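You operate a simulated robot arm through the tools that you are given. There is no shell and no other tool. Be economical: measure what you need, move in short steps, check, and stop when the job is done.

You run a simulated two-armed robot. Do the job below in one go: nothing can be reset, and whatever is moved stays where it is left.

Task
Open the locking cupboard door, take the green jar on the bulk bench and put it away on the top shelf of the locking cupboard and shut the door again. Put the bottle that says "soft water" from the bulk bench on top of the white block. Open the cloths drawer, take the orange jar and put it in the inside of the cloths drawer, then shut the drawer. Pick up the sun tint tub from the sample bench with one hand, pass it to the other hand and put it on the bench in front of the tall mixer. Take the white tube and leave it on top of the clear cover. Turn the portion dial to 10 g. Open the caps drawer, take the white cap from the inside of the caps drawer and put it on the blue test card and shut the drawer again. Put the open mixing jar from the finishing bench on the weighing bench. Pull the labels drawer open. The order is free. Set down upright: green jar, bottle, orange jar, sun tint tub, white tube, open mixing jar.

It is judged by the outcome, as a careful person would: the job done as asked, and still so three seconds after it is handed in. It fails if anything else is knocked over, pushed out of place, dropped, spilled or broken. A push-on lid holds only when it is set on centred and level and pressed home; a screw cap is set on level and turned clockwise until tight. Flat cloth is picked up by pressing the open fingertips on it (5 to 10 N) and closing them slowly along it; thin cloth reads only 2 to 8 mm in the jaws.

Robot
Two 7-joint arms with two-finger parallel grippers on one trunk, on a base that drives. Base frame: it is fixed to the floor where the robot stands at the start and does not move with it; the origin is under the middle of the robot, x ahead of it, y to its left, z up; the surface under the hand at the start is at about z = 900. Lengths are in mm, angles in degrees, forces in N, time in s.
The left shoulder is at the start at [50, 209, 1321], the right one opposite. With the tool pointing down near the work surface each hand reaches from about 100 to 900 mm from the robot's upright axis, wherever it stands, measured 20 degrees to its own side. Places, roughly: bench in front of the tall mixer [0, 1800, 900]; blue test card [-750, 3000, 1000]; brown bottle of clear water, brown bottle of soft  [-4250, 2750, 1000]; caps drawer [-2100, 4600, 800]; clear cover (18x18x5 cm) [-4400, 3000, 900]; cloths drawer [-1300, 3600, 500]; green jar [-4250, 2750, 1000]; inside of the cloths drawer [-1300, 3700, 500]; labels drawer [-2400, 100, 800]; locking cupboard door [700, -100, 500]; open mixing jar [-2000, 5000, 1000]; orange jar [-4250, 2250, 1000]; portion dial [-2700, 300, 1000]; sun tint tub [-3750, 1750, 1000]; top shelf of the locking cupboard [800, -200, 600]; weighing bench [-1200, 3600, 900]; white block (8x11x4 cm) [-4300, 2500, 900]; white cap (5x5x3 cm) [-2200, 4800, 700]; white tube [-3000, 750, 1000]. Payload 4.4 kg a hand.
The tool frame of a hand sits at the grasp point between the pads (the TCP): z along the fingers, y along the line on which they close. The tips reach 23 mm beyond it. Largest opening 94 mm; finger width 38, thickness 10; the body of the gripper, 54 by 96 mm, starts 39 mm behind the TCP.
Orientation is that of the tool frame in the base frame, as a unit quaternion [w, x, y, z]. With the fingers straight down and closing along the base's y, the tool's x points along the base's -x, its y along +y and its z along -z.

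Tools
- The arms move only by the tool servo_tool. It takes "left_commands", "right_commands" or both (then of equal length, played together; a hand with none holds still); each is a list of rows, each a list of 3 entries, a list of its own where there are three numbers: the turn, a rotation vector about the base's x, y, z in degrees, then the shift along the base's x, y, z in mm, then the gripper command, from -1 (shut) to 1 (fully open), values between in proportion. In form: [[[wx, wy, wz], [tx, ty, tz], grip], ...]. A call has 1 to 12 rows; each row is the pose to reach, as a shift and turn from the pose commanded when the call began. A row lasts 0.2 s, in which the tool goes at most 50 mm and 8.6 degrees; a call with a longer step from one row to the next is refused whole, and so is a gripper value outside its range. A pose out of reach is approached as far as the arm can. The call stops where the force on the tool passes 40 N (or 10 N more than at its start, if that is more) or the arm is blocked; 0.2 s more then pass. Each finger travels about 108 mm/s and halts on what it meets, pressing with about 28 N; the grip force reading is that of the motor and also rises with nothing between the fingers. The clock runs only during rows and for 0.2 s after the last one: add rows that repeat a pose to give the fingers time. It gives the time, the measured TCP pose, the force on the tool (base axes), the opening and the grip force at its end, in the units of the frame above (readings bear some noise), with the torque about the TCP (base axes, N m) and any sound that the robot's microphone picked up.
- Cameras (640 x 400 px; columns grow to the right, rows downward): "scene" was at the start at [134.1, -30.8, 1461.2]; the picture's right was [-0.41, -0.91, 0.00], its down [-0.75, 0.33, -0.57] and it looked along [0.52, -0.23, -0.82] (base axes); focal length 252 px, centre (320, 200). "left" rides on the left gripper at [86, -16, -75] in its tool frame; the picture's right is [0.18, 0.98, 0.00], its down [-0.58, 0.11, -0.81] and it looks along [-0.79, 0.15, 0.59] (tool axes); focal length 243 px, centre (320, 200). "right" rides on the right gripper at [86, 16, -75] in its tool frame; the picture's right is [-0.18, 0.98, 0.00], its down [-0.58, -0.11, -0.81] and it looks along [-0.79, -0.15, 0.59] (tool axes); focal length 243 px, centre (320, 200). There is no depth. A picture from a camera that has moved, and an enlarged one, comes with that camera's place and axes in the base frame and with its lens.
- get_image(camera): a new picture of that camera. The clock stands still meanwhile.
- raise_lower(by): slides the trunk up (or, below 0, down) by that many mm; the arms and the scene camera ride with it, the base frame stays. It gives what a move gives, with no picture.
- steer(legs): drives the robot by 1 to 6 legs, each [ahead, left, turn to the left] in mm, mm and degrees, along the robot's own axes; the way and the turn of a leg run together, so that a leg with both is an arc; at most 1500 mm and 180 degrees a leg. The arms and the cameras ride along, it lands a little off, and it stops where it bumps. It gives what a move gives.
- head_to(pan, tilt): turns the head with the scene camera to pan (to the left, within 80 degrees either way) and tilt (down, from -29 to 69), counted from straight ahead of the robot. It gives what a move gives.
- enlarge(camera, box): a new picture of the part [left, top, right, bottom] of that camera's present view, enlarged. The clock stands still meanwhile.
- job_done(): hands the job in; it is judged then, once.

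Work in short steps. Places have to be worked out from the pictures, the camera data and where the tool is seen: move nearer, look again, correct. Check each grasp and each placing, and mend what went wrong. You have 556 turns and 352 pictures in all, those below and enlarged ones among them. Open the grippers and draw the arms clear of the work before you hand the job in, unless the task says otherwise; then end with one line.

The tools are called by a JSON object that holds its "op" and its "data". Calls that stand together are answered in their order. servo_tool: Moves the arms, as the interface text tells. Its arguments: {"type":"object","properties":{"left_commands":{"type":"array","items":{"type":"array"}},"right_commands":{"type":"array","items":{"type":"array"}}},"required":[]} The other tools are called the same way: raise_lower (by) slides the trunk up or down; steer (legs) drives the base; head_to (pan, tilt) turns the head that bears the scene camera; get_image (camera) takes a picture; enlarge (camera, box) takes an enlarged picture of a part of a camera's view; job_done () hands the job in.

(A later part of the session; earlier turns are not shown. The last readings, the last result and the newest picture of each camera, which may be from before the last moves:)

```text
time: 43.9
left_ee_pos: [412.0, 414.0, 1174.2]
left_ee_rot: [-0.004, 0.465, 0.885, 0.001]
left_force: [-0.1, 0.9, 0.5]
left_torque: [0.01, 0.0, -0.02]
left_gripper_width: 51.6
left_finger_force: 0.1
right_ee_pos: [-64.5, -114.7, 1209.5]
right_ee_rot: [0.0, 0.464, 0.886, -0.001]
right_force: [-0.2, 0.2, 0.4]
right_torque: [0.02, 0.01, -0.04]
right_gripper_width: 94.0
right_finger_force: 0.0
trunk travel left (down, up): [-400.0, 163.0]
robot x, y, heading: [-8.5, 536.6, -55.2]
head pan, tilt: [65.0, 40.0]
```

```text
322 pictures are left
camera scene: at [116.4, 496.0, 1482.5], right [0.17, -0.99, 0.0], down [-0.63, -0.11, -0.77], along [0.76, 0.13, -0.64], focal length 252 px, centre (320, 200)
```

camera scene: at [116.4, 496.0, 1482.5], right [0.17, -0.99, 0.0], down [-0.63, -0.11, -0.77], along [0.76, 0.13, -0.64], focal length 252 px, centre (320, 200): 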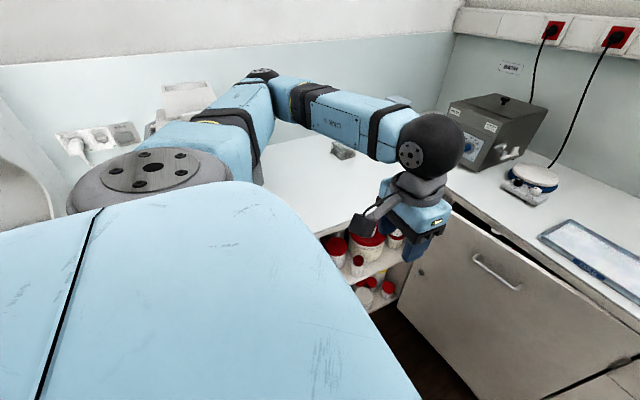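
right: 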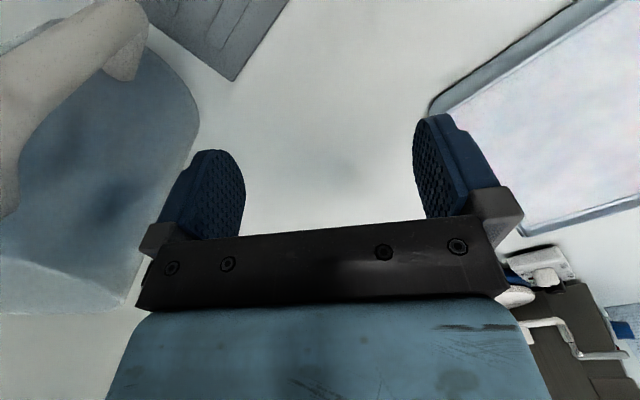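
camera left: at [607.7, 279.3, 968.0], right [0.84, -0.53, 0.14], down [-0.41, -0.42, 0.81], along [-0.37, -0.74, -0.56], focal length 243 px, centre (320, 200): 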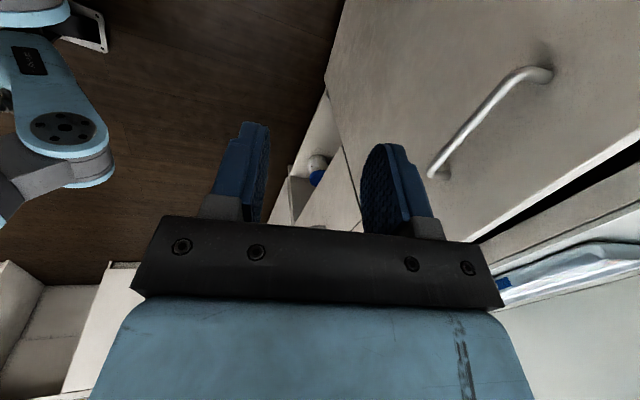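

The left elbow is well clear. I lower the trunk 250 mm.

{"op": "raise_lower", "data": {"by": -250}}

{"op": "head_to", "data": {"pan": 15, "tilt": 35}}

{"op": "get_image", "data": {"camera": "scene"}}

```text
time: 46.5
left_ee_pos: [410.7, 413.1, 924.7]
left_ee_rot: [-0.003, 0.465, 0.885, 0.002]
left_force: [0.1, -0.5, -0.4]
left_torque: [0.01, 0.0, -0.04]
left_gripper_width: 51.6
left_finger_force: 0.1
right_ee_pos: [-63.6, -113.7, 960.9]
right_ee_rot: [0.0, 0.464, 0.886, 0.001]
right_force: [0.4, 0.1, 0.0]
right_torque: [0.0, -0.03, 0.0]
right_gripper_width: 93.9
right_finger_force: 0.1
trunk travel left (down, up): [-150.0, 413.0]
robot x, y, heading: [-4.8, 536.4, -55.1]
head pan, tilt: [65.0, 40.0]
```

```text
time: 47.6
left_ee_pos: [412.3, 413.7, 923.1]
left_ee_rot: [-0.004, 0.464, 0.886, 0.001]
left_force: [-0.4, 1.1, 0.9]
left_torque: [-0.02, 0.04, -0.06]
left_gripper_width: 51.7
left_finger_force: 0.1
right_ee_pos: [-64.7, -113.5, 961.4]
right_ee_rot: [0.0, 0.464, 0.886, 0.0]
right_force: [-0.4, 0.2, -0.6]
right_torque: [0.0, -0.02, 0.03]
right_gripper_width: 93.9
right_finger_force: 0.0
trunk travel left (down, up): [-150.0, 413.0]
robot x, y, heading: [-6.9, 540.6, -55.3]
head pan, tilt: [15.0, 35.0]
```

```text
321 pictures are left
camera scene: at [99.8, 424.7, 1240.0], right [-0.65, -0.76, 0.0], down [-0.44, 0.37, -0.82], along [0.62, -0.53, -0.57], focal length 252 px, centre (320, 200)
```

scene: 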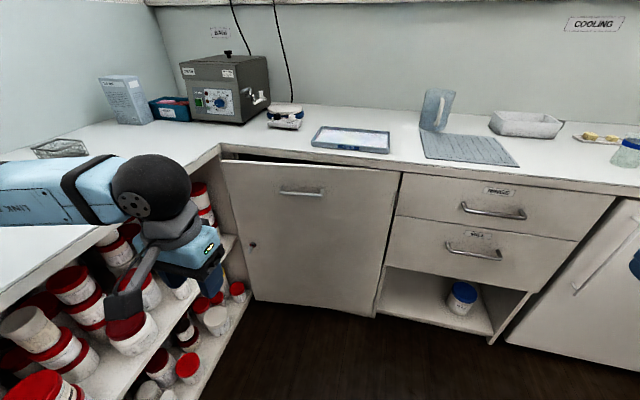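

Right hand now: turn it to point at the door (closing vertically) while bringing it left and down toward the handle.

{"op": "servo_tool", "data": {"right_commands": [[[-1.2, -6.4, -4.6], [20, 14, -10], 1], [[-2.4, -12.9, -9.2], [41, 28, -20], 1], [[-3.5, -19.3, -13.9], [62, 43, -30], 1], [[-4.7, -25.7, -18.5], [82, 57, -40], 1], [[-5.9, -32.1, -23.1], [103, 71, -50], 1], [[-7.1, -38.6, -27.7], [124, 85, -60], 1], [[-8.3, -45, -32.3], [144, 99, -70], 1], [[-9.4, -51.4, -37], [165, 114, -80], 1], [[-10.6, -57.8, -41.6], [185, 128, -90], 1], [[-11.8, -64.3, -46.2], [206, 142, -100], 1], [[-13, -70.7, -50.8], [227, 156, -110], 1], [[-14.2, -77.1, -55.4], [247, 170, -120], 1]]}}

```text
time: 50.4
left_ee_pos: [409.7, 412.2, 925.8]
left_ee_rot: [-0.002, 0.465, 0.885, 0.004]
left_force: [-0.1, -0.2, -0.5]
left_torque: [0.02, -0.02, 0.0]
left_gripper_width: 51.6
left_finger_force: 0.0
right_ee_pos: [64.7, -10.7, 770.9]
right_ee_rot: [0.577, 0.615, 0.533, 0.064]
right_force: [0.0, -0.1, -0.1]
right_torque: [0.0, 0.0, 0.01]
right_gripper_width: 94.1
right_finger_force: 0.0
right hand out of reach, approached as far as the arm can: row 10, 11, 12
trunk travel left (down, up): [-150.0, 413.0]
robot x, y, heading: [-7.6, 539.9, -55.2]
head pan, tilt: [15.0, 35.0]
stopped in row 12 (right hand): the arm was blocked; the commanded pose is now the measured one
```

{"op": "head_to", "data": {"pan": 0, "tilt": 55}}

{"op": "get_image", "data": {"camera": "scene"}}

```text
time: 51.3
left_ee_pos: [411.5, 412.7, 925.3]
left_ee_rot: [-0.003, 0.465, 0.885, 0.002]
left_force: [0.7, 0.6, 0.5]
left_torque: [0.03, 0.02, -0.03]
left_gripper_width: 51.5
left_finger_force: 0.0
right_ee_pos: [64.5, -10.1, 771.0]
right_ee_rot: [0.577, 0.615, 0.534, 0.064]
right_force: [-1.0, -0.1, -0.5]
right_torque: [0.0, 0.04, 0.0]
right_gripper_width: 94.0
right_finger_force: 0.1
trunk travel left (down, up): [-150.0, 413.0]
robot x, y, heading: [-6.3, 537.2, -55.3]
head pan, tilt: [0.0, 55.0]
```

```text
320 pictures are left
camera scene: at [71.3, 420.6, 1212.1], right [-0.82, -0.57, 0.0], down [-0.46, 0.67, -0.57], along [0.33, -0.47, -0.82], focal length 252 px, centre (320, 200)
```

scene: 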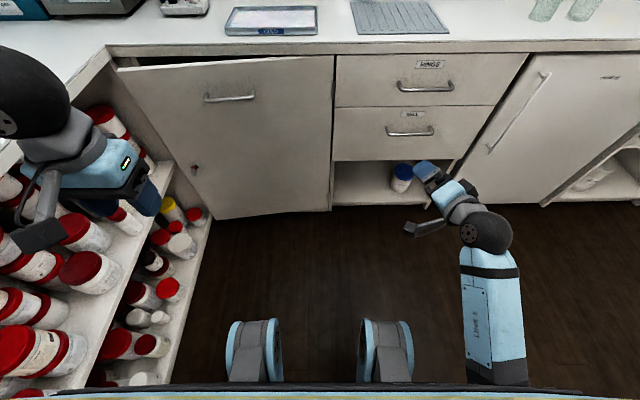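

The arm folds too tightly near the body; I move the hand out toward the handle pre-grasp spot while completing the turn.

{"op": "servo_tool", "data": {"right_commands": [[[0, 0, 0], [45, 8, 0], 1], [[0, 0, 0], [90, 16, 1], 1], [[1, -4, -2], [135, 24, 2], 1], [[2, -9, -4], [180, 32, 3], 1], [[3, -13, -6], [225, 40, 4], 1], [[4, -17, -8], [270, 48, 5], 1], [[5, -22, -10], [315, 56, 5], 1], [[6, -26, -12], [360, 64, 5], 1], [[7, -31, -14.5], [405, 72, 5], 1], [[8, -35, -16.5], [450, 80, 5], 1], [[8.7, -38.4, -18], [486, 87, 5], 1]]}}

{"op": "get_image", "data": {"camera": "scene"}}

{"op": "get_image", "data": {"camera": "right"}}

```text
time: 51.7
left_ee_pos: [411.9, 413.1, 920.3]
left_ee_rot: [-0.003, 0.465, 0.885, 0.003]
left_force: [0.7, 0.2, -0.8]
left_torque: [0.01, 0.08, -0.02]
left_gripper_width: 51.6
left_finger_force: 0.0
right_ee_pos: [38.7, -40.8, 743.5]
right_ee_rot: [0.541, 0.544, 0.639, -0.06]
right_force: [0.5, -0.6, -0.3]
right_torque: [-0.05, -0.01, -0.04]
right_gripper_width: 94.2
right_finger_force: 0.0
right hand out of reach, approached as far as the arm can: row 2
trunk travel left (down, up): [-150.0, 413.0]
robot x, y, heading: [-4.7, 544.0, -54.9]
head pan, tilt: [0.0, 55.0]
stopped in row 2 (right hand): the arm was blocked; the commanded pose is now the measured one
```

```text
319 pictures are left
camera scene: at [73.7, 421.2, 1209.1], right [-0.82, -0.57, 0.0], down [-0.47, 0.67, -0.57], along [0.33, -0.47, -0.82], focal length 252 px, centre (320, 200)
```

scene: 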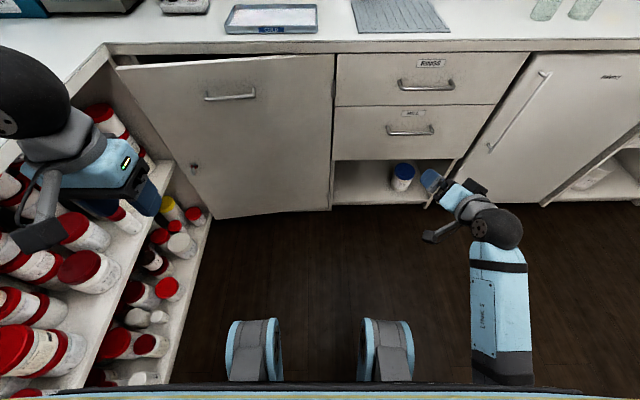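

```text
318 pictures are left
camera right: at [17.7, 70.8, 716.8], right [0.71, 0.28, 0.64], down [-0.69, 0.13, 0.71], along [0.12, -0.95, 0.28], focal length 243 px, centre (320, 200)
```

right: 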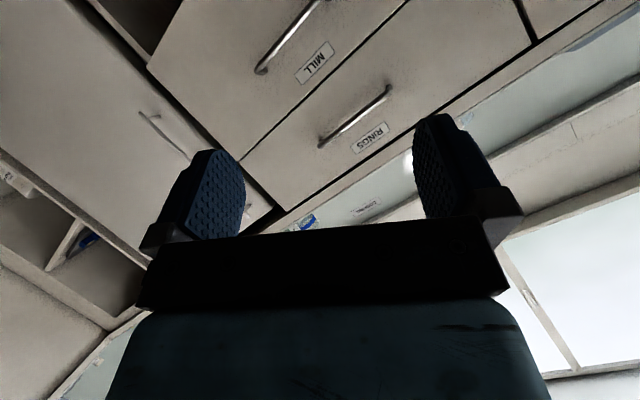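

The right arm is in a bad fold. I undo: return the right hand to pointing down where it was, then translate first and turn later.

{"op": "servo_tool", "data": {"right_commands": [[[4.1, 6.1, 2.5], [-11, -8, 24], 1], [[8.3, 12.2, 5], [-23, -16, 48], 1], [[12.4, 18.4, 7.5], [-34, -24, 73], 1], [[16.5, 24.5, 10], [-46, -32, 97], 1], [[20.7, 30.6, 12.5], [-57, -40, 121], 1], [[24.8, 36.7, 15], [-69, -49, 145], 1], [[28.9, 42.9, 17.5], [-80, -57, 170], 1], [[33.1, 49, 20], [-92, -65, 194], 1], [[37.2, 55.1, 22.5], [-103, -73, 218], 1]]}}

```text
time: 53.7
left_ee_pos: [412.3, 413.6, 924.4]
left_ee_rot: [-0.004, 0.465, 0.886, 0.0]
left_force: [-0.2, 0.2, 0.6]
left_torque: [0.0, 0.01, 0.01]
left_gripper_width: 51.8
left_finger_force: 0.0
right_ee_pos: [-63.0, -113.8, 966.8]
right_ee_rot: [0.001, 0.468, 0.884, 0.001]
right_force: [0.9, -0.5, -0.7]
right_torque: [0.01, 0.03, -0.01]
right_gripper_width: 93.9
right_finger_force: 0.1
trunk travel left (down, up): [-150.0, 413.0]
robot x, y, heading: [-11.0, 541.2, -55.6]
head pan, tilt: [0.0, 55.0]
```

{"op": "servo_tool", "data": {"right_commands": [[[0, 0, 0], [44, 16, -8], 1], [[0, 0, 0], [88, 33, -16], 1], [[0, 0, 0], [132, 49, -24], 1], [[0, 0, 0], [176, 65, -32], 1], [[0, 0, 0], [220, 82, -40], 1], [[0, 0, 0], [264, 98, -48], 1], [[0, 0, 0], [308, 115, -56], 1], [[0, 0, 0], [352, 131, -64], 1], [[0, 0, 0], [396, 147, -72], 1], [[0, 0, 0], [440, 164, -80], 1], [[0, 0, 0], [484, 180, -88], 1]]}}

{"op": "get_image", "data": {"camera": "scene"}}

```text
time: 56.1
left_ee_pos: [412.4, 414.0, 922.9]
left_ee_rot: [-0.004, 0.466, 0.885, 0.0]
left_force: [-0.2, -0.1, 0.9]
left_torque: [0.01, 0.05, -0.02]
left_gripper_width: 51.6
left_finger_force: 0.1
right_ee_pos: [422.4, 68.9, 880.0]
right_ee_rot: [0.003, 0.468, 0.884, 0.001]
right_force: [1.0, -0.3, -0.6]
right_torque: [0.01, 0.01, -0.01]
right_gripper_width: 93.8
right_finger_force: 0.1
trunk travel left (down, up): [-150.0, 413.0]
robot x, y, heading: [-7.8, 538.3, -55.3]
head pan, tilt: [0.0, 55.0]
```

```text
317 pictures are left
camera scene: at [74.9, 423.3, 1211.8], right [-0.82, -0.57, 0.0], down [-0.47, 0.67, -0.57], along [0.33, -0.47, -0.82], focal length 252 px, centre (320, 200)
```

scene: 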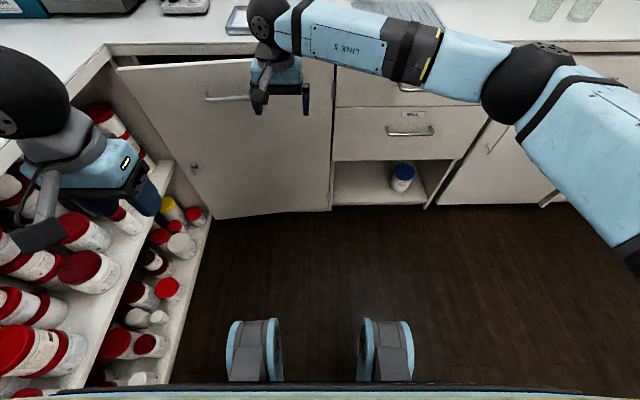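

{"op": "servo_tool", "data": {"right_commands": [[[-1.2, -6.4, -4.6], [0, 0, -8], 1], [[-2.4, -12.9, -9.2], [0, 0, -16], 1], [[-3.5, -19.3, -13.9], [0, 0, -24], 1], [[-4.7, -25.7, -18.5], [0, 0, -32], 1], [[-5.9, -32.1, -23.1], [0, 0, -40], 1], [[-7.1, -38.6, -27.7], [0, 0, -48], 1], [[-8.3, -45, -32.3], [0, 0, -56], 1], [[-9.4, -51.4, -37], [0, 0, -64], 1], [[-10.6, -57.8, -41.6], [0, 0, -72], 1], [[-11.8, -64.3, -46.2], [0, 0, -80], 1], [[-13, -70.7, -50.8], [0, 0, -90], 1], [[-14.2, -77.1, -55.4], [0, 0, -100], 1]]}}

{"op": "get_image", "data": {"camera": "scene"}}

```text
time: 58.7
left_ee_pos: [411.2, 414.0, 922.4]
left_ee_rot: [-0.004, 0.465, 0.885, 0.001]
left_force: [0.2, 0.1, -0.3]
left_torque: [0.02, 0.0, 0.01]
left_gripper_width: 51.8
left_finger_force: 0.0
right_ee_pos: [419.8, 65.4, 779.5]
right_ee_rot: [0.581, 0.691, 0.389, 0.183]
right_force: [-0.1, 0.3, -0.1]
right_torque: [0.03, 0.03, 0.0]
right_gripper_width: 93.8
right_finger_force: 0.0
trunk travel left (down, up): [-150.0, 413.0]
robot x, y, heading: [-5.0, 535.5, -55.3]
head pan, tilt: [0.0, 55.0]
```

```text
316 pictures are left
camera scene: at [74.3, 422.8, 1211.8], right [-0.82, -0.57, 0.0], down [-0.47, 0.67, -0.57], along [0.33, -0.47, -0.82], focal length 252 px, centre (320, 200)
```

scene: 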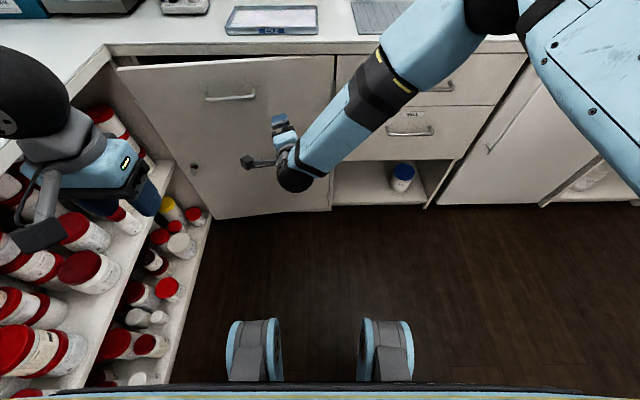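

The turn works here. I finish it and slide in front of the bar.

{"op": "servo_tool", "data": {"right_commands": [[[-1.2, -6.4, -4.6], [44, 8, -1], 1], [[-2.4, -12.9, -8], [88, 15, -2], 1], [[-3.5, -19.3, -10], [132, 22, -3], 1], [[-3.5, -19.3, -10], [176, 30, -3], 1]]}}

{"op": "get_image", "data": {"camera": "right"}}

{"op": "enlarge", "data": {"camera": "scene", "box": [100, 30, 420, 230]}}

```text
time: 59.7
left_ee_pos: [412.7, 414.2, 923.3]
left_ee_rot: [-0.003, 0.464, 0.886, 0.001]
left_force: [0.6, -0.7, 0.7]
left_torque: [0.02, 0.01, 0.0]
left_gripper_width: 51.7
left_finger_force: 0.0
right_ee_pos: [545.6, 74.6, 803.0]
right_ee_rot: [0.67, 0.667, 0.23, 0.231]
right_force: [0.0, -1.0, -0.2]
right_torque: [0.02, 0.03, 0.02]
right_gripper_width: 93.9
right_finger_force: 0.2
right hand out of reach, approached as far as the arm can: row 3, 4
trunk travel left (down, up): [-150.0, 413.0]
robot x, y, heading: [-9.1, 542.1, -55.3]
head pan, tilt: [0.0, 55.0]
```

```text
315 pictures are left
camera right: at [566.1, 188.6, 817.6], right [-0.15, -0.11, 0.98], down [-0.95, 0.28, -0.11], along [-0.26, -0.96, -0.14], focal length 243 px, centre (320, 200)
```

right: 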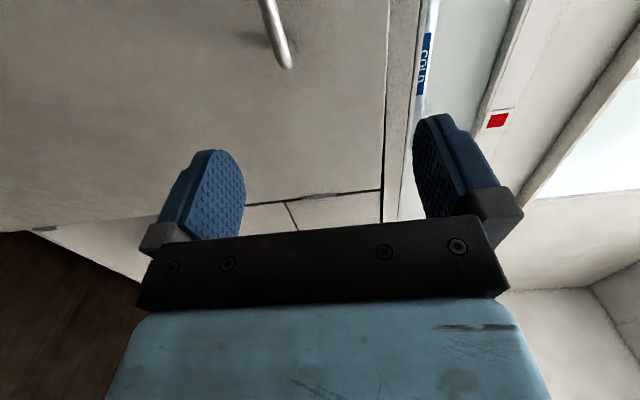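

```text
2.00 times, centred on (260, 130) of scene
camera zoom: at [74.1, 422.8, 1211.8], right [-0.82, -0.57, 0.0], down [-0.47, 0.67, -0.57], along [0.33, -0.47, -0.82], focal length 504 px, centre (440, 340)
```

zoom: 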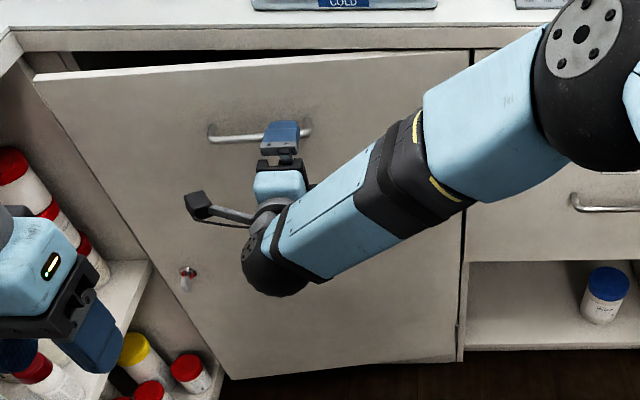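

At the reach limit; I shift the base 100 mm left (hand rides along), then fine-position.

{"op": "steer", "data": {"legs": [[0, 100, 0]]}}

```text
time: 61.3
left_ee_pos: [476.6, 459.5, 928.5]
left_ee_rot: [0.0, 0.47, 0.883, 0.007]
left_force: [0.4, -0.8, 0.6]
left_torque: [0.0, 0.02, -0.02]
left_gripper_width: 51.8
left_finger_force: 0.1
right_ee_pos: [611.3, 123.3, 808.0]
right_ee_rot: [0.671, 0.667, 0.224, 0.234]
right_force: [0.4, -0.6, -0.1]
right_torque: [0.02, 0.03, 0.02]
right_gripper_width: 93.8
right_finger_force: 0.0
trunk travel left (down, up): [-150.0, 413.0]
robot x, y, heading: [69.6, 590.5, -55.6]
head pan, tilt: [0.0, 55.0]
stopped in leg 1: the robot was blocked; the commanded pose is now the measured one
```

The base bumped something at the left. I look left to see what touches.

{"op": "head_to", "data": {"pan": 70, "tilt": 45}}

{"op": "get_image", "data": {"camera": "scene"}}

```text
time: 62.7
left_ee_pos: [476.4, 460.1, 927.2]
left_ee_rot: [-0.002, 0.47, 0.883, 0.009]
left_force: [0.1, -0.1, 0.4]
left_torque: [0.02, -0.03, -0.03]
left_gripper_width: 51.9
left_finger_force: 0.0
right_ee_pos: [612.5, 121.9, 806.6]
right_ee_rot: [0.67, 0.668, 0.223, 0.235]
right_force: [-0.2, 0.1, 0.7]
right_torque: [0.01, 0.0, -0.03]
right_gripper_width: 94.0
right_finger_force: 0.1
trunk travel left (down, up): [-150.0, 413.0]
robot x, y, heading: [74.7, 594.7, -55.6]
head pan, tilt: [70.0, 45.0]
```

```text
313 pictures are left
camera scene: at [174.8, 549.1, 1226.6], right [0.25, -0.97, 0.0], down [-0.68, -0.17, -0.72], along [0.69, 0.18, -0.7], focal length 252 px, centre (320, 200)
```

scene: 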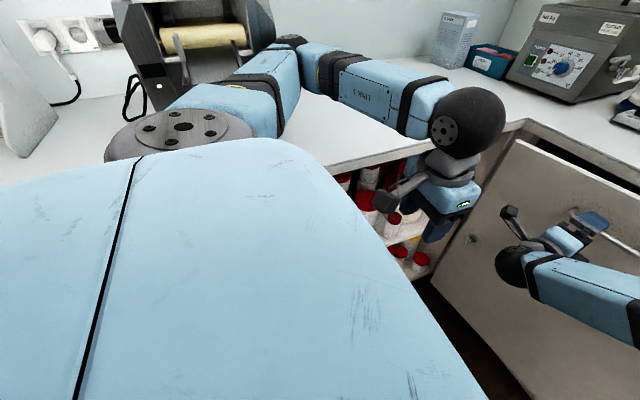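

The left elbow is close to the bench and its machine. I back right a little and raise the left hand (and elbow).

{"op": "steer", "data": {"legs": [[0, -30, 0]]}}

{"op": "servo_tool", "data": {"left_commands": [[[0, 0, 0], [-12, -8, 30], 0.1], [[0, 0, 0], [-25, -17, 60], 0.1], [[0, 0, 0], [-37, -26, 90], 0.1], [[0, 0, 0], [-49, -34, 120], 0.1], [[0, 0, 0], [-62, -43, 150], 0.1]]}}

{"op": "get_image", "data": {"camera": "scene"}}

```text
time: 63.7
left_ee_pos: [462.8, 447.9, 922.5]
left_ee_rot: [-0.006, 0.469, 0.883, 0.002]
left_force: [0.0, 0.1, 0.1]
left_torque: [-0.03, -0.02, -0.03]
left_gripper_width: 51.6
left_finger_force: 0.1
right_ee_pos: [593.4, 110.6, 802.8]
right_ee_rot: [0.671, 0.667, 0.229, 0.229]
right_force: [-0.2, -0.4, 0.0]
right_torque: [-0.01, -0.03, 0.04]
right_gripper_width: 93.9
right_finger_force: 0.0
trunk travel left (down, up): [-150.0, 413.0]
robot x, y, heading: [44.6, 573.3, -55.4]
head pan, tilt: [70.0, 45.0]
```

```text
time: 64.9
left_ee_pos: [399.3, 403.2, 1072.9]
left_ee_rot: [-0.005, 0.469, 0.883, 0.002]
left_force: [0.3, 0.0, -0.2]
left_torque: [0.0, 0.0, 0.03]
left_gripper_width: 51.8
left_finger_force: 0.1
right_ee_pos: [593.6, 110.1, 802.8]
right_ee_rot: [0.67, 0.667, 0.229, 0.23]
right_force: [0.3, -0.9, 0.5]
right_torque: [0.01, -0.01, 0.02]
right_gripper_width: 94.0
right_finger_force: 0.0
trunk travel left (down, up): [-150.0, 413.0]
robot x, y, heading: [44.4, 577.5, -55.3]
head pan, tilt: [70.0, 45.0]
```

```text
312 pictures are left
camera scene: at [162.6, 538.6, 1225.2], right [0.25, -0.97, 0.0], down [-0.68, -0.18, -0.71], along [0.69, 0.18, -0.71], focal length 252 px, centre (320, 200)
```

scene: 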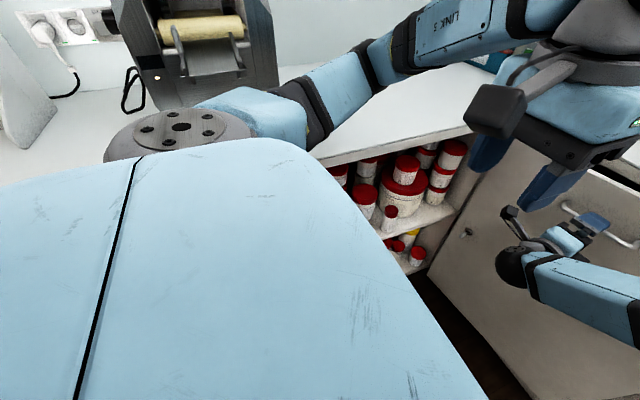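

Nothing looks disturbed. The right hand is now level with the bar's middle (v≈551); I lower to z≈777 and advance onto the bar.

{"op": "servo_tool", "data": {"right_commands": [[[0, 0, 0], [0, 0, -13], 1], [[0, 0, 0], [5, -7, -26], 1], [[0, 0, 0], [20, -29, -26], 1], [[0, 0, 0], [35, -51, -26], 1], [[0, 0, 0], [48, -69, -26], 1], [[0, 0, 0], [58, -84, -26], 1]]}}

{"op": "get_image", "data": {"camera": "right"}}

```text
time: 66.3
left_ee_pos: [400.7, 404.3, 1073.0]
left_ee_rot: [-0.006, 0.469, 0.883, 0.002]
left_force: [-1.0, -0.3, -0.3]
left_torque: [0.0, -0.03, 0.03]
left_gripper_width: 51.8
left_finger_force: 0.1
right_ee_pos: [622.6, 20.8, 792.7]
right_ee_rot: [0.67, 0.668, 0.229, 0.229]
right_force: [-0.4, -0.7, -1.0]
right_torque: [0.01, 0.01, -0.01]
right_gripper_width: 93.9
right_finger_force: 0.1
right hand out of reach, approached as far as the arm can: row 1, 2, 3, 4, 5, 6
trunk travel left (down, up): [-150.0, 413.0]
robot x, y, heading: [43.7, 576.3, -55.5]
head pan, tilt: [70.0, 45.0]
```

```text
311 pictures are left
camera right: at [642.6, 132.7, 808.1], right [-0.14, -0.11, 0.98], down [-0.95, 0.28, -0.11], along [-0.26, -0.95, -0.15], focal length 243 px, centre (320, 200)
```

right: 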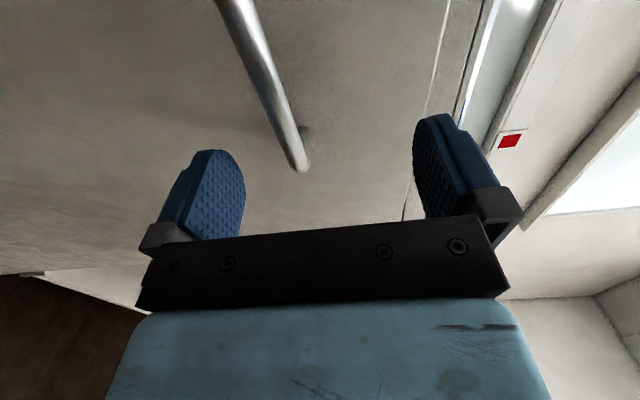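

The bar's right end lies just left of the fingers; the base must move ~60 left and a bit ahead.

{"op": "steer", "data": {"legs": [[10, 60, 0]]}}

{"op": "get_image", "data": {"camera": "right"}}

```text
time: 67.5
left_ee_pos: [456.1, 430.6, 1073.1]
left_ee_rot: [-0.006, 0.469, 0.883, 0.002]
left_force: [-0.1, 0.2, 0.1]
left_torque: [0.0, 0.0, -0.01]
left_gripper_width: 51.6
left_finger_force: 0.0
right_ee_pos: [676.7, 46.1, 792.7]
right_ee_rot: [0.669, 0.668, 0.229, 0.229]
right_force: [1.3, 0.0, 0.7]
right_torque: [0.0, -0.01, 0.0]
right_gripper_width: 93.7
right_finger_force: 0.1
trunk travel left (down, up): [-150.0, 413.0]
robot x, y, heading: [102.1, 602.6, -55.2]
head pan, tilt: [70.0, 45.0]
```

```text
310 pictures are left
camera right: at [697.7, 158.9, 808.1], right [-0.14, -0.11, 0.98], down [-0.95, 0.28, -0.11], along [-0.26, -0.95, -0.15], focal length 243 px, centre (320, 200)
```

right: 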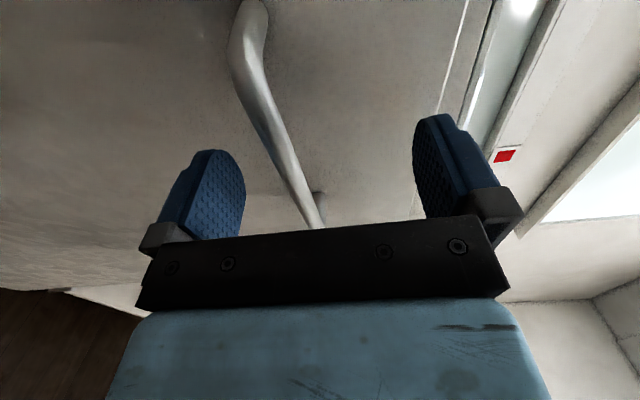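

Now the bar passes between the fingers. I nudge down/forward and close.

{"op": "servo_tool", "data": {"right_commands": [[[0, 0, 0], [4, -6, -8], 1], [[0, 0, 0], [7, -10, -14], 1], [[0, 0, 0], [7, -10, -14], 0], [[0, 0, 0], [7, -10, -14], -0.6], [[0, 0, 0], [7, -10, -14], -1], [[0, 0, 0], [7, -10, -14], -1]]}}

{"op": "get_image", "data": {"camera": "right"}}

```text
time: 68.9
left_ee_pos: [456.8, 429.3, 1071.4]
left_ee_rot: [-0.008, 0.47, 0.883, 0.002]
left_force: [-0.3, -0.5, 0.3]
left_torque: [-0.01, 0.0, -0.01]
left_gripper_width: 51.6
left_finger_force: 0.1
right_ee_pos: [674.3, 33.7, 775.3]
right_ee_rot: [0.665, 0.673, 0.23, 0.226]
right_force: [-3.9, 3.4, -29.6]
right_torque: [0.12, 0.19, -1.45]
right_gripper_width: 11.7
right_finger_force: 45.0
right hand out of reach, approached as far as the arm can: row 1, 2, 3, 4, 5, 6
trunk travel left (down, up): [-150.0, 413.0]
robot x, y, heading: [102.7, 599.3, -55.4]
head pan, tilt: [70.0, 45.0]
```

```text
309 pictures are left
camera right: at [697.2, 146.2, 792.6], right [-0.14, -0.12, 0.98], down [-0.95, 0.28, -0.1], along [-0.27, -0.95, -0.16], focal length 243 px, centre (320, 200)
```

right: 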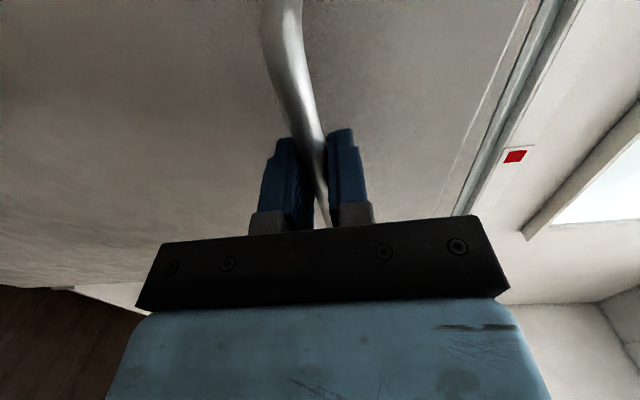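

Gripped at v≈574. I swing the door along its arc in 3° steps.

{"op": "servo_tool", "data": {"right_commands": [[[0, 0, 3], [-13.4, 10.8, 3], -1], [[0, 0, 6], [-27.4, 21, 5], -1], [[0, 0, 9], [-41.9, 30.4, 5], -1], [[0, 0, 12], [-56.8, 39, 5], -1], [[0, 0, 15], [-72.2, 46.9, 5], -1], [[0, 0, 18], [-88, 53.9, 5], -1], [[0, 0, 21], [-104.2, 60.1, 5], -1], [[0, 0, 24], [-120.6, 65.4, 5], -1], [[0, 0, 27], [-137.3, 69.9, 5], -1], [[0, 0, 30], [-154.1, 73.5, 5], -1]]}}

{"op": "head_to", "data": {"pan": 0, "tilt": 50}}

{"op": "get_image", "data": {"camera": "scene"}}

```text
time: 69.2
left_ee_pos: [454.9, 428.9, 1073.5]
left_ee_rot: [-0.006, 0.469, 0.883, 0.001]
left_force: [-0.3, 0.3, 0.3]
left_torque: [0.0, 0.0, -0.03]
left_gripper_width: 51.7
left_finger_force: 0.0
right_ee_pos: [671.4, 37.3, 776.3]
right_ee_rot: [0.661, 0.675, 0.236, 0.228]
right_force: [-0.2, -2.0, -19.3]
right_torque: [0.24, 0.14, 0.96]
right_gripper_width: 11.7
right_finger_force: 45.0
right hand out of reach, approached as far as the arm can: row 1
trunk travel left (down, up): [-150.0, 413.0]
robot x, y, heading: [104.3, 599.4, -55.8]
head pan, tilt: [70.0, 45.0]
stopped in row 1 (right hand): the force on the tool passed its limit at 47 N (the readings are from after the stop); the commanded pose is now the measured one
```

```text
time: 70.6
left_ee_pos: [457.5, 427.8, 1072.5]
left_ee_rot: [-0.008, 0.469, 0.883, 0.003]
left_force: [-0.2, -0.6, -0.2]
left_torque: [0.0, -0.01, 0.0]
left_gripper_width: 51.6
left_finger_force: 0.0
right_ee_pos: [672.5, 36.9, 776.3]
right_ee_rot: [0.662, 0.674, 0.234, 0.229]
right_force: [-4.5, 1.7, -32.4]
right_torque: [0.09, 0.24, -1.29]
right_gripper_width: 12.0
right_finger_force: 44.7
trunk travel left (down, up): [-150.0, 413.0]
robot x, y, heading: [102.5, 604.1, -55.5]
head pan, tilt: [0.0, 50.0]
```

```text
308 pictures are left
camera scene: at [185.2, 478.1, 1217.6], right [-0.82, -0.57, 0.0], down [-0.44, 0.63, -0.64], along [0.36, -0.53, -0.77], focal length 252 px, centre (320, 200)
```

scene: 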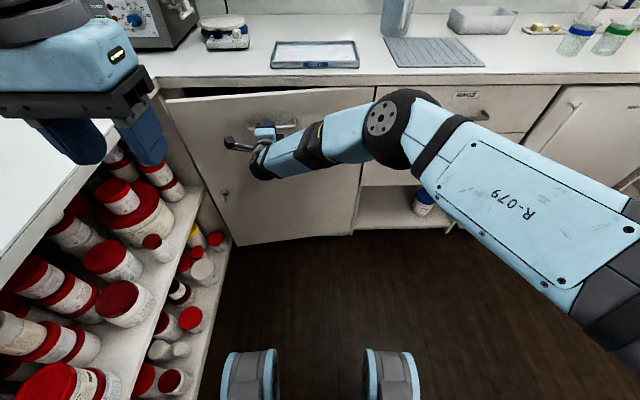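

The vertical preload leaves little margin. I pull in smaller first steps, which also brings the arm back into easy reach.

{"op": "servo_tool", "data": {"right_commands": [[[0, 0, 1], [-3.5, 3, 0], -1], [[0, 0, 2], [-8, 7, 0], -1], [[0, 0, 3], [-13.4, 10.8, 0], -1], [[0, 0, 4.5], [-20, 16, 0], -1], [[0, 0, 6], [-27.4, 21, 0], -1], [[0, 0, 9], [-41.9, 30.4, 0], -1], [[0, 0, 12], [-56.8, 39, 0], -1], [[0, 0, 15], [-72.2, 46.9, 0], -1], [[0, 0, 18], [-88, 53.9, 0], -1], [[0, 0, 21], [-104.2, 60.1, 0], -1], [[0, 0, 24], [-120.6, 65.4, 0], -1], [[0, 0, 27], [-137.3, 69.9, 0], -1]]}}

```text
time: 71.2
left_ee_pos: [454.6, 428.6, 1072.3]
left_ee_rot: [-0.006, 0.469, 0.883, 0.001]
left_force: [-0.4, -1.3, 0.7]
left_torque: [-0.01, 0.01, 0.01]
left_gripper_width: 51.7
left_finger_force: 0.1
right_ee_pos: [663.7, 45.2, 775.7]
right_ee_rot: [0.654, 0.677, 0.244, 0.232]
right_force: [-3.3, -3.4, -21.4]
right_torque: [0.16, 0.27, 0.27]
right_gripper_width: 11.7
right_finger_force: 45.0
right hand out of reach, approached as far as the arm can: row 2
trunk travel left (down, up): [-150.0, 413.0]
robot x, y, heading: [101.2, 602.6, -55.9]
head pan, tilt: [0.0, 50.0]
stopped in row 2 (right hand): the force on the tool passed its limit at 48 N (the readings are from after the stop); the commanded pose is now the measured one
```

I briefly loosen to let the hand settle at the bar's height, then re-close to remove the preload.

{"op": "servo_tool", "data": {"right_commands": [[[0, 0, 0], [0, 0, 0], -0.4], [[0, 0, 0], [0, 0, 0], -0.4], [[0, 0, 0], [0, 0, -2], -0.4]]}}

```text
time: 72.0
left_ee_pos: [455.4, 429.4, 1072.3]
left_ee_rot: [-0.005, 0.47, 0.883, 0.002]
left_force: [0.7, 0.0, -1.0]
left_torque: [-0.01, -0.02, -0.02]
left_gripper_width: 52.0
left_finger_force: 0.2
right_ee_pos: [666.0, 44.4, 780.3]
right_ee_rot: [0.656, 0.676, 0.242, 0.233]
right_force: [-0.1, -0.7, -0.1]
right_torque: [-0.03, 0.04, -0.03]
right_gripper_width: 28.3
right_finger_force: 0.2
trunk travel left (down, up): [-150.0, 413.0]
robot x, y, heading: [100.1, 600.6, -55.6]
head pan, tilt: [0.0, 50.0]
```

{"op": "servo_tool", "data": {"right_commands": [[[0, 0, 0], [-3, 3, -6], -0.4], [[0, 0, 0], [-3, 3, -6], -0.4], [[0, 0, 0], [-3, 3, -6], -1], [[0, 0, 0], [-3, 3, -6], -1]]}}

```text
time: 73.0
left_ee_pos: [454.6, 429.6, 1072.7]
left_ee_rot: [-0.005, 0.469, 0.883, 0.002]
left_force: [-0.4, 0.2, 0.3]
left_torque: [-0.01, 0.0, -0.01]
left_gripper_width: 51.9
left_finger_force: 0.1
right_ee_pos: [662.1, 47.5, 776.5]
right_ee_rot: [0.657, 0.676, 0.24, 0.231]
right_force: [2.1, -1.7, 7.3]
right_torque: [-0.01, -0.16, 0.85]
right_gripper_width: 11.7
right_finger_force: 44.7
trunk travel left (down, up): [-150.0, 413.0]
robot x, y, heading: [99.9, 601.6, -55.8]
head pan, tilt: [0.0, 50.0]
```

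{"op": "servo_tool", "data": {"right_commands": [[[0, 0, 2], [-9.4, 6.9, 0], -1], [[0, 0, 4], [-18.9, 13.5, 0], -1], [[0, 0, 6], [-28.7, 19.6, 0], -1], [[0, 0, 8], [-38.8, 25.6, 0], -1], [[0, 0, 10], [-49, 31.1, 0], -1], [[0, 0, 12], [-59.4, 36.3, 0], -1], [[0, 0, 14], [-70, 41.1, 0], -1], [[0, 0, 16], [-80.7, 45.5, 0], -1], [[0, 0, 18], [-91.6, 49.5, 0], -1], [[0, 0, 20], [-102.7, 53.2, 0], -1], [[0, 0, 22], [-113.8, 56.4, 0], -1], [[0, 0, 24], [-125.1, 59.4, 0], -1]]}}

```text
time: 73.5
left_ee_pos: [455.0, 428.3, 1071.2]
left_ee_rot: [-0.007, 0.47, 0.883, 0.001]
left_force: [0.1, 0.3, 0.3]
left_torque: [-0.05, 0.01, 0.0]
left_gripper_width: 51.5
left_finger_force: 0.0
right_ee_pos: [648.5, 58.0, 777.9]
right_ee_rot: [0.645, 0.681, 0.255, 0.235]
right_force: [-2.1, -5.1, -15.2]
right_torque: [0.51, -0.02, 0.58]
right_gripper_width: 12.1
right_finger_force: 44.9
right hand out of reach, approached as far as the arm can: row 1, 2
trunk travel left (down, up): [-150.0, 413.0]
robot x, y, heading: [100.8, 603.0, -55.9]
head pan, tilt: [0.0, 50.0]
stopped in row 2 (right hand): the force on the tool passed its limit at 48 N (the readings are from after the stop); the commanded pose is now the measured one
```

Progress is only small bits due to wrist limits. Door is ~11° open; I release the right hand and withdraw it, then push the door from behind with the left hand in its easy downward pose.

{"op": "servo_tool", "data": {"right_commands": [[[0, 0, 0], [0, 0, 0], 0], [[0, 0, 0], [0, 0, 0], 0], [[0, 0, 0], [-20, 19, 0], 0], [[0, 0, 0], [-45, 42, 0], 0], [[0, 0, 0], [-72, 68, 0], 0]]}}

{"op": "get_image", "data": {"camera": "scene"}}

```text
time: 74.7
left_ee_pos: [453.8, 428.9, 1072.0]
left_ee_rot: [-0.006, 0.47, 0.883, 0.002]
left_force: [-0.9, -0.6, 0.3]
left_torque: [-0.01, 0.01, 0.0]
left_gripper_width: 51.9
left_finger_force: 0.0
right_ee_pos: [576.4, 127.9, 781.4]
right_ee_rot: [0.648, 0.678, 0.255, 0.237]
right_force: [-0.1, 0.4, 0.7]
right_torque: [0.0, 0.01, 0.03]
right_gripper_width: 46.7
right_finger_force: 0.2
trunk travel left (down, up): [-150.0, 413.0]
robot x, y, heading: [101.0, 602.1, -55.7]
head pan, tilt: [0.0, 50.0]
```

```text
307 pictures are left
camera scene: at [181.9, 480.2, 1218.4], right [-0.83, -0.56, 0.0], down [-0.43, 0.63, -0.64], along [0.36, -0.53, -0.77], focal length 252 px, centre (320, 200)
```

scene: 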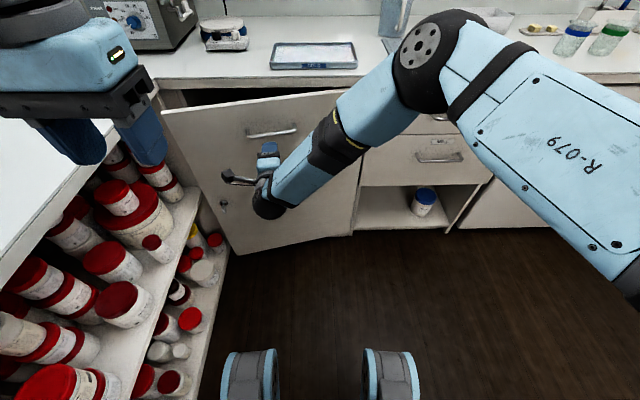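

{"op": "servo_tool", "data": {"right_commands": [[[0.9, 6.6, 4.7], [-15, 0, 8], 0], [[1.8, 13.3, 9.4], [-30, 0, 18], 0], [[2.7, 19.9, 14], [-45, 0, 28], 0], [[3.6, 26.6, 18.7], [-60, 0, 38], 0], [[4.5, 33.2, 23.4], [-75, 0, 50], 0], [[5.4, 39.9, 28.1], [-90, 0, 62], 0], [[6.2, 46.5, 32.8], [-105, 0, 74], 0], [[7.1, 53.2, 37.4], [-120, 0, 86], 0], [[8, 59.8, 42.1], [-135, 0, 98], 0], [[8.9, 66.5, 46.8], [-150, 0, 110], 0], [[9.8, 73.1, 51.5], [-165, 0, 122], 0], [[10.7, 79.8, 56.1], [-180, 0, 134], 0]]}}

```text
time: 77.3
left_ee_pos: [454.3, 429.3, 1072.9]
left_ee_rot: [-0.006, 0.469, 0.883, 0.003]
left_force: [0.2, -0.2, -0.3]
left_torque: [-0.03, 0.0, 0.0]
left_gripper_width: 51.7
left_finger_force: 0.0
right_ee_pos: [396.5, 128.1, 915.3]
right_ee_rot: [0.108, 0.533, 0.838, 0.038]
right_force: [-0.2, 0.1, -0.4]
right_torque: [-0.02, 0.01, -0.02]
right_gripper_width: 47.2
right_finger_force: 0.2
trunk travel left (down, up): [-150.0, 413.0]
robot x, y, heading: [100.7, 601.5, -55.8]
head pan, tilt: [0.0, 50.0]
```

Now the right hand clears to the right while the left goes above the wedge behind the door.

{"op": "servo_tool", "data": {"left_commands": [[[0, 0, 0], [34, -31, 0], -1], [[0, 0, 0], [67, -61, 0], -1], [[0, 0, 0], [101, -92, -5], -1], [[0, 0, 0], [134, -122, -15], -1], [[0, 0, 0], [168, -153, -25], -1], [[0, 0, 0], [201, -184, -35], -1], [[0, 0, 0], [235, -214, -45], -1], [[0, 0, 0], [268, -245, -60], -1], [[0, 0, 0], [302, -276, -75], -1], [[0, 0, 0], [335, -306, -90], -1], [[0, 0, 0], [369, -337, -105], -1]], "right_commands": [[[0.4, 3, 2], [-25, -17, 5], 0], [[0.8, 6, 4], [-50, -34, 10], 0], [[1.2, 9, 6], [-76, -52, 15], 0], [[1.5, 11, 8], [-102, -70, 20], 0], [[1.8, 13.3, 9.4], [-128, -88, 25], 0], [[1.8, 13.3, 9.4], [-155, -107, 30], 0], [[1.8, 13.3, 9.4], [-182, -125, 35], 0], [[1.8, 13.3, 9.4], [-208, -143, 40], 0], [[1.8, 13.3, 9.4], [-234, -161, 45], 0], [[1.8, 13.3, 9.4], [-260, -180, 50], 0], [[1.8, 13.3, 9.4], [-287, -198, 55], 0]]}}

{"op": "get_image", "data": {"camera": "scene"}}

{"op": "get_image", "data": {"camera": "left"}}

```text
time: 79.7
left_ee_pos: [820.2, 90.1, 968.2]
left_ee_rot: [-0.006, 0.471, 0.882, 0.004]
left_force: [0.7, -0.1, -0.5]
left_torque: [-0.03, 0.0, 0.0]
left_gripper_width: 0.1
left_finger_force: 28.4
right_ee_pos: [109.5, -71.8, 968.2]
right_ee_rot: [0.0, 0.466, 0.885, -0.001]
right_force: [0.0, -0.2, 0.2]
right_torque: [-0.01, 0.0, -0.01]
right_gripper_width: 47.0
right_finger_force: 0.0
trunk travel left (down, up): [-150.0, 413.0]
robot x, y, heading: [98.6, 601.9, -55.7]
head pan, tilt: [0.0, 50.0]
```

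```text
306 pictures are left
camera scene: at [181.1, 478.6, 1218.2], right [-0.83, -0.56, 0.0], down [-0.43, 0.63, -0.64], along [0.36, -0.53, -0.77], focal length 252 px, centre (320, 200)
```

scene: 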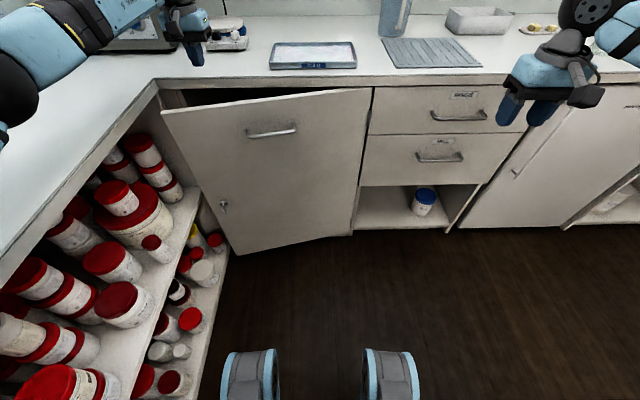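

```text
305 pictures are left
camera left: at [759.3, 153.2, 1043.8], right [0.71, 0.7, 0.0], down [0.42, -0.43, 0.8], along [0.56, -0.57, -0.6], focal length 243 px, centre (320, 200)
```

left: 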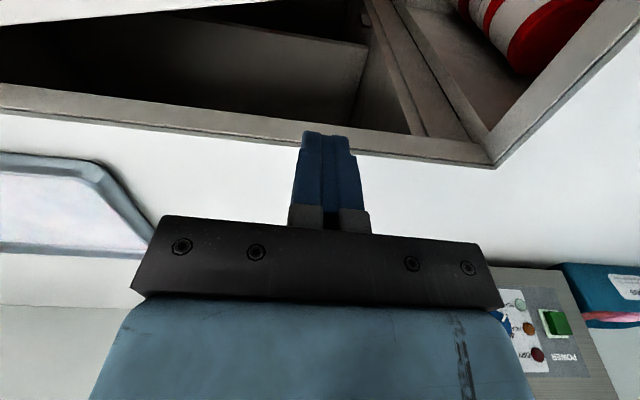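

The fingers hang just ahead of the counter edge, behind the door's top. I lower them into the wedge.

{"op": "servo_tool", "data": {"left_commands": [[[0, 0, 0], [-4, 6, -20], -1], [[0, 0, 0], [-5, 7, -45], -1], [[0, 0, 0], [-5, 7, -70], -1], [[0, 0, 0], [-5, 7, -95], -1], [[0, 0, 0], [-5, 7, -118], -1], [[0, 0, 0], [-5, 7, -138], -1]]}}

{"op": "enlarge", "data": {"camera": "scene", "box": [130, 0, 400, 170]}}

```text
time: 81.0
left_ee_pos: [818.2, 96.6, 853.3]
left_ee_rot: [0.005, 0.471, 0.882, -0.006]
left_force: [-2.6, 0.6, 18.2]
left_torque: [-0.53, -0.76, -0.06]
left_gripper_width: 0.2
left_finger_force: 28.5
right_ee_pos: [108.7, -71.1, 971.3]
right_ee_rot: [0.002, 0.465, 0.886, -0.002]
right_force: [-0.3, -0.3, 0.0]
right_torque: [0.0, -0.01, -0.03]
right_gripper_width: 47.1
right_finger_force: 0.1
trunk travel left (down, up): [-150.0, 413.0]
robot x, y, heading: [99.7, 600.7, -55.8]
head pan, tilt: [0.0, 50.0]
stopped in row 6 (left hand): the force on the tool passed its limit at 52 N (the readings are from after the stop); the commanded pose is now the measured one
```

```text
2.35 times, centred on (265, 85) of scene
camera zoom: at [180.4, 481.4, 1218.9], right [-0.83, -0.56, 0.0], down [-0.43, 0.63, -0.64], along [0.36, -0.53, -0.76], focal length 594 px, centre (449, 471)
```

zoom: 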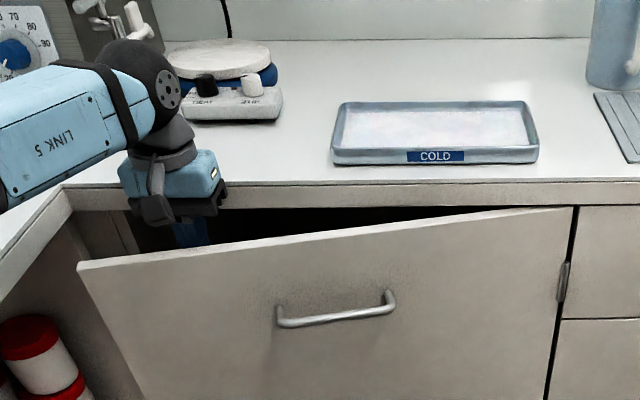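

Fingers are ~30 mm below the door's top edge on the inside. I lift a hair and sweep the door open along its arc.

{"op": "servo_tool", "data": {"left_commands": [[[0, 0, 0], [0, 0, 5], -1], [[0, 0, 0], [-16.9, 18.2, 5], -1], [[0, 0, 0], [-34.7, 35.5, 5], -1], [[0, 0, 0], [-53.4, 51.8, 5], -1], [[0, 0, 0], [-72.9, 67.2, 5], -1], [[0, 0, 0], [-93.2, 81.5, 5], -1], [[0, 0, 0], [-114.2, 94.7, 5], -1], [[0, 0, 0], [-135.8, 106.8, 5], -1], [[0, 0, 0], [-158.1, 117.8, 5], -1], [[0, 0, 0], [-180.9, 127.5, 5], -1], [[0, 0, 0], [-204.2, 136.1, 5], -1], [[0, 0, 0], [-227.9, 143.4, 5], -1]]}}

{"op": "get_image", "data": {"camera": "scene"}}

```text
time: 83.6
left_ee_pos: [591.4, 238.3, 852.6]
left_ee_rot: [0.002, 0.469, 0.883, -0.003]
left_force: [0.6, 0.9, -0.2]
left_torque: [-0.02, -0.02, -0.02]
left_gripper_width: 0.1
left_finger_force: 28.0
right_ee_pos: [109.8, -71.5, 970.1]
right_ee_rot: [0.0, 0.465, 0.885, -0.001]
right_force: [0.8, 0.2, 0.6]
right_torque: [-0.01, -0.02, 0.0]
right_gripper_width: 47.0
right_finger_force: 0.1
trunk travel left (down, up): [-150.0, 413.0]
robot x, y, heading: [100.9, 604.6, -55.9]
head pan, tilt: [0.0, 50.0]
```

```text
303 pictures are left
camera scene: at [182.1, 479.8, 1218.3], right [-0.83, -0.56, 0.0], down [-0.43, 0.63, -0.64], along [0.36, -0.53, -0.77], focal length 252 px, centre (320, 200)
```

scene: 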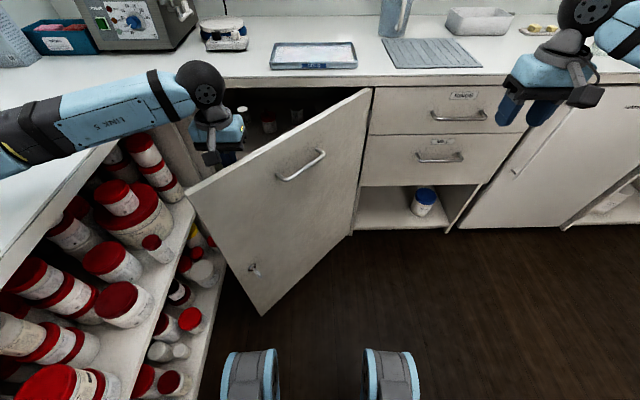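

Excellent. I keep sweeping toward ~75–80°.

{"op": "servo_tool", "data": {"left_commands": [[[0, 0, 0], [-24, 6.3, 0], -1], [[0, 0, 0], [-48.3, 11.2, 0], -1], [[0, 0, 0], [-72.9, 14.9, 0], -1], [[0, 0, 0], [-97.5, 17.4, 0], -1], [[0, 0, 0], [-122.3, 18.5, 0], -1], [[0, 0, 0], [-147.2, 18.3, 0], -1], [[0, 0, 0], [-172, 16.8, 0], -1], [[0, 0, 0], [-196.6, 14.1, 0], -1], [[0, 0, 0], [-221.1, 10, 0], -1], [[0, 0, 0], [-245.4, 4.7, 0], -1], [[0, 0, 0], [-269.3, -1.9, 0], -1], [[0, 0, 0], [-292.8, -9.7, 0], -1]]}}

{"op": "get_image", "data": {"camera": "scene"}}

```text
time: 85.5
left_ee_pos: [404.5, 254.9, 852.9]
left_ee_rot: [0.006, 0.466, 0.885, 0.002]
left_force: [10.9, 7.3, 1.0]
left_torque: [-0.06, 0.12, -0.24]
left_gripper_width: 0.0
left_finger_force: 27.7
right_ee_pos: [110.2, -70.3, 969.8]
right_ee_rot: [0.0, 0.465, 0.885, -0.002]
right_force: [-0.5, 0.0, -0.7]
right_torque: [0.01, 0.0, -0.01]
right_gripper_width: 46.7
right_finger_force: 0.2
trunk travel left (down, up): [-150.0, 413.0]
robot x, y, heading: [99.3, 601.2, -55.7]
head pan, tilt: [0.0, 50.0]
stopped in row 9 (left hand): the force on the tool passed its limit at 68 N (the readings are from after the stop); the commanded pose is now the measured one
```

```text
302 pictures are left
camera scene: at [182.2, 480.5, 1218.3], right [-0.83, -0.56, 0.0], down [-0.43, 0.63, -0.64], along [0.36, -0.53, -0.77], focal length 252 px, centre (320, 200)
```

scene: 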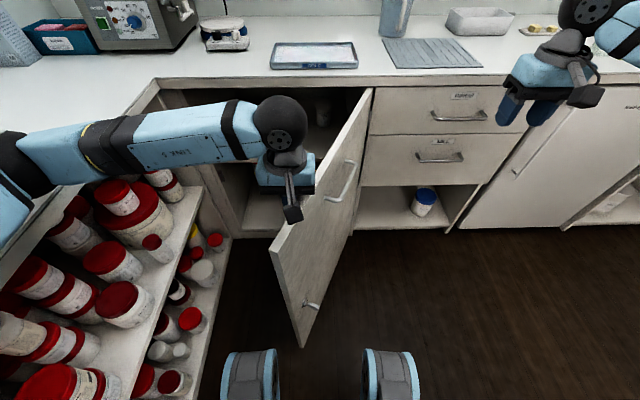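

Door stands at ~66°. I try a gentle bit more.

{"op": "servo_tool", "data": {"left_commands": [[[0, 0, 0], [-12, -2, 0], -1], [[0, 0, 0], [-24, -4, 0], -1], [[0, 0, 0], [-36, -7, 0], -1], [[0, 0, 0], [-48, -10, 0], -1], [[0, 0, 0], [-60, -14, 0], -1], [[0, 0, 0], [-72, -18, 0], -1]]}}

{"op": "get_image", "data": {"camera": "scene"}}

```text
time: 85.8
left_ee_pos: [405.0, 255.4, 853.8]
left_ee_rot: [0.009, 0.463, 0.886, 0.005]
left_force: [16.3, 9.1, 1.4]
left_torque: [-0.06, 0.16, -0.32]
left_gripper_width: 0.1
left_finger_force: 28.3
right_ee_pos: [111.0, -70.2, 970.1]
right_ee_rot: [0.001, 0.465, 0.885, -0.001]
right_force: [0.2, 0.0, -0.3]
right_torque: [0.01, 0.01, 0.03]
right_gripper_width: 47.2
right_finger_force: 0.1
trunk travel left (down, up): [-150.0, 413.0]
robot x, y, heading: [98.5, 603.0, -55.7]
head pan, tilt: [0.0, 50.0]
stopped in row 1 (left hand): the force on the tool passed its limit at 50 N (the readings are from after the stop); the commanded pose is now the measured one
```

```text
301 pictures are left
camera scene: at [182.2, 481.0, 1218.3], right [-0.83, -0.56, 0.0], down [-0.43, 0.63, -0.64], along [0.36, -0.53, -0.77], focal length 252 px, centre (320, 200)
```

scene: 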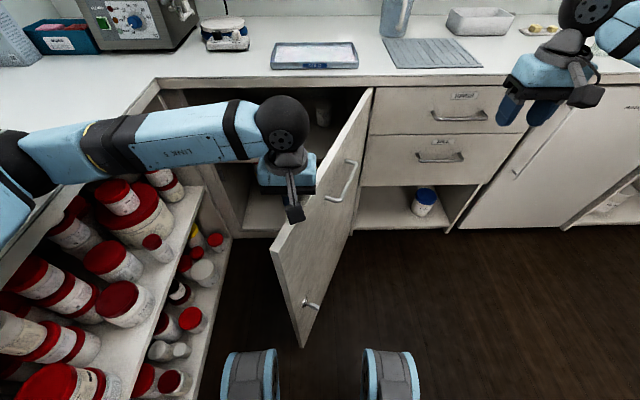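

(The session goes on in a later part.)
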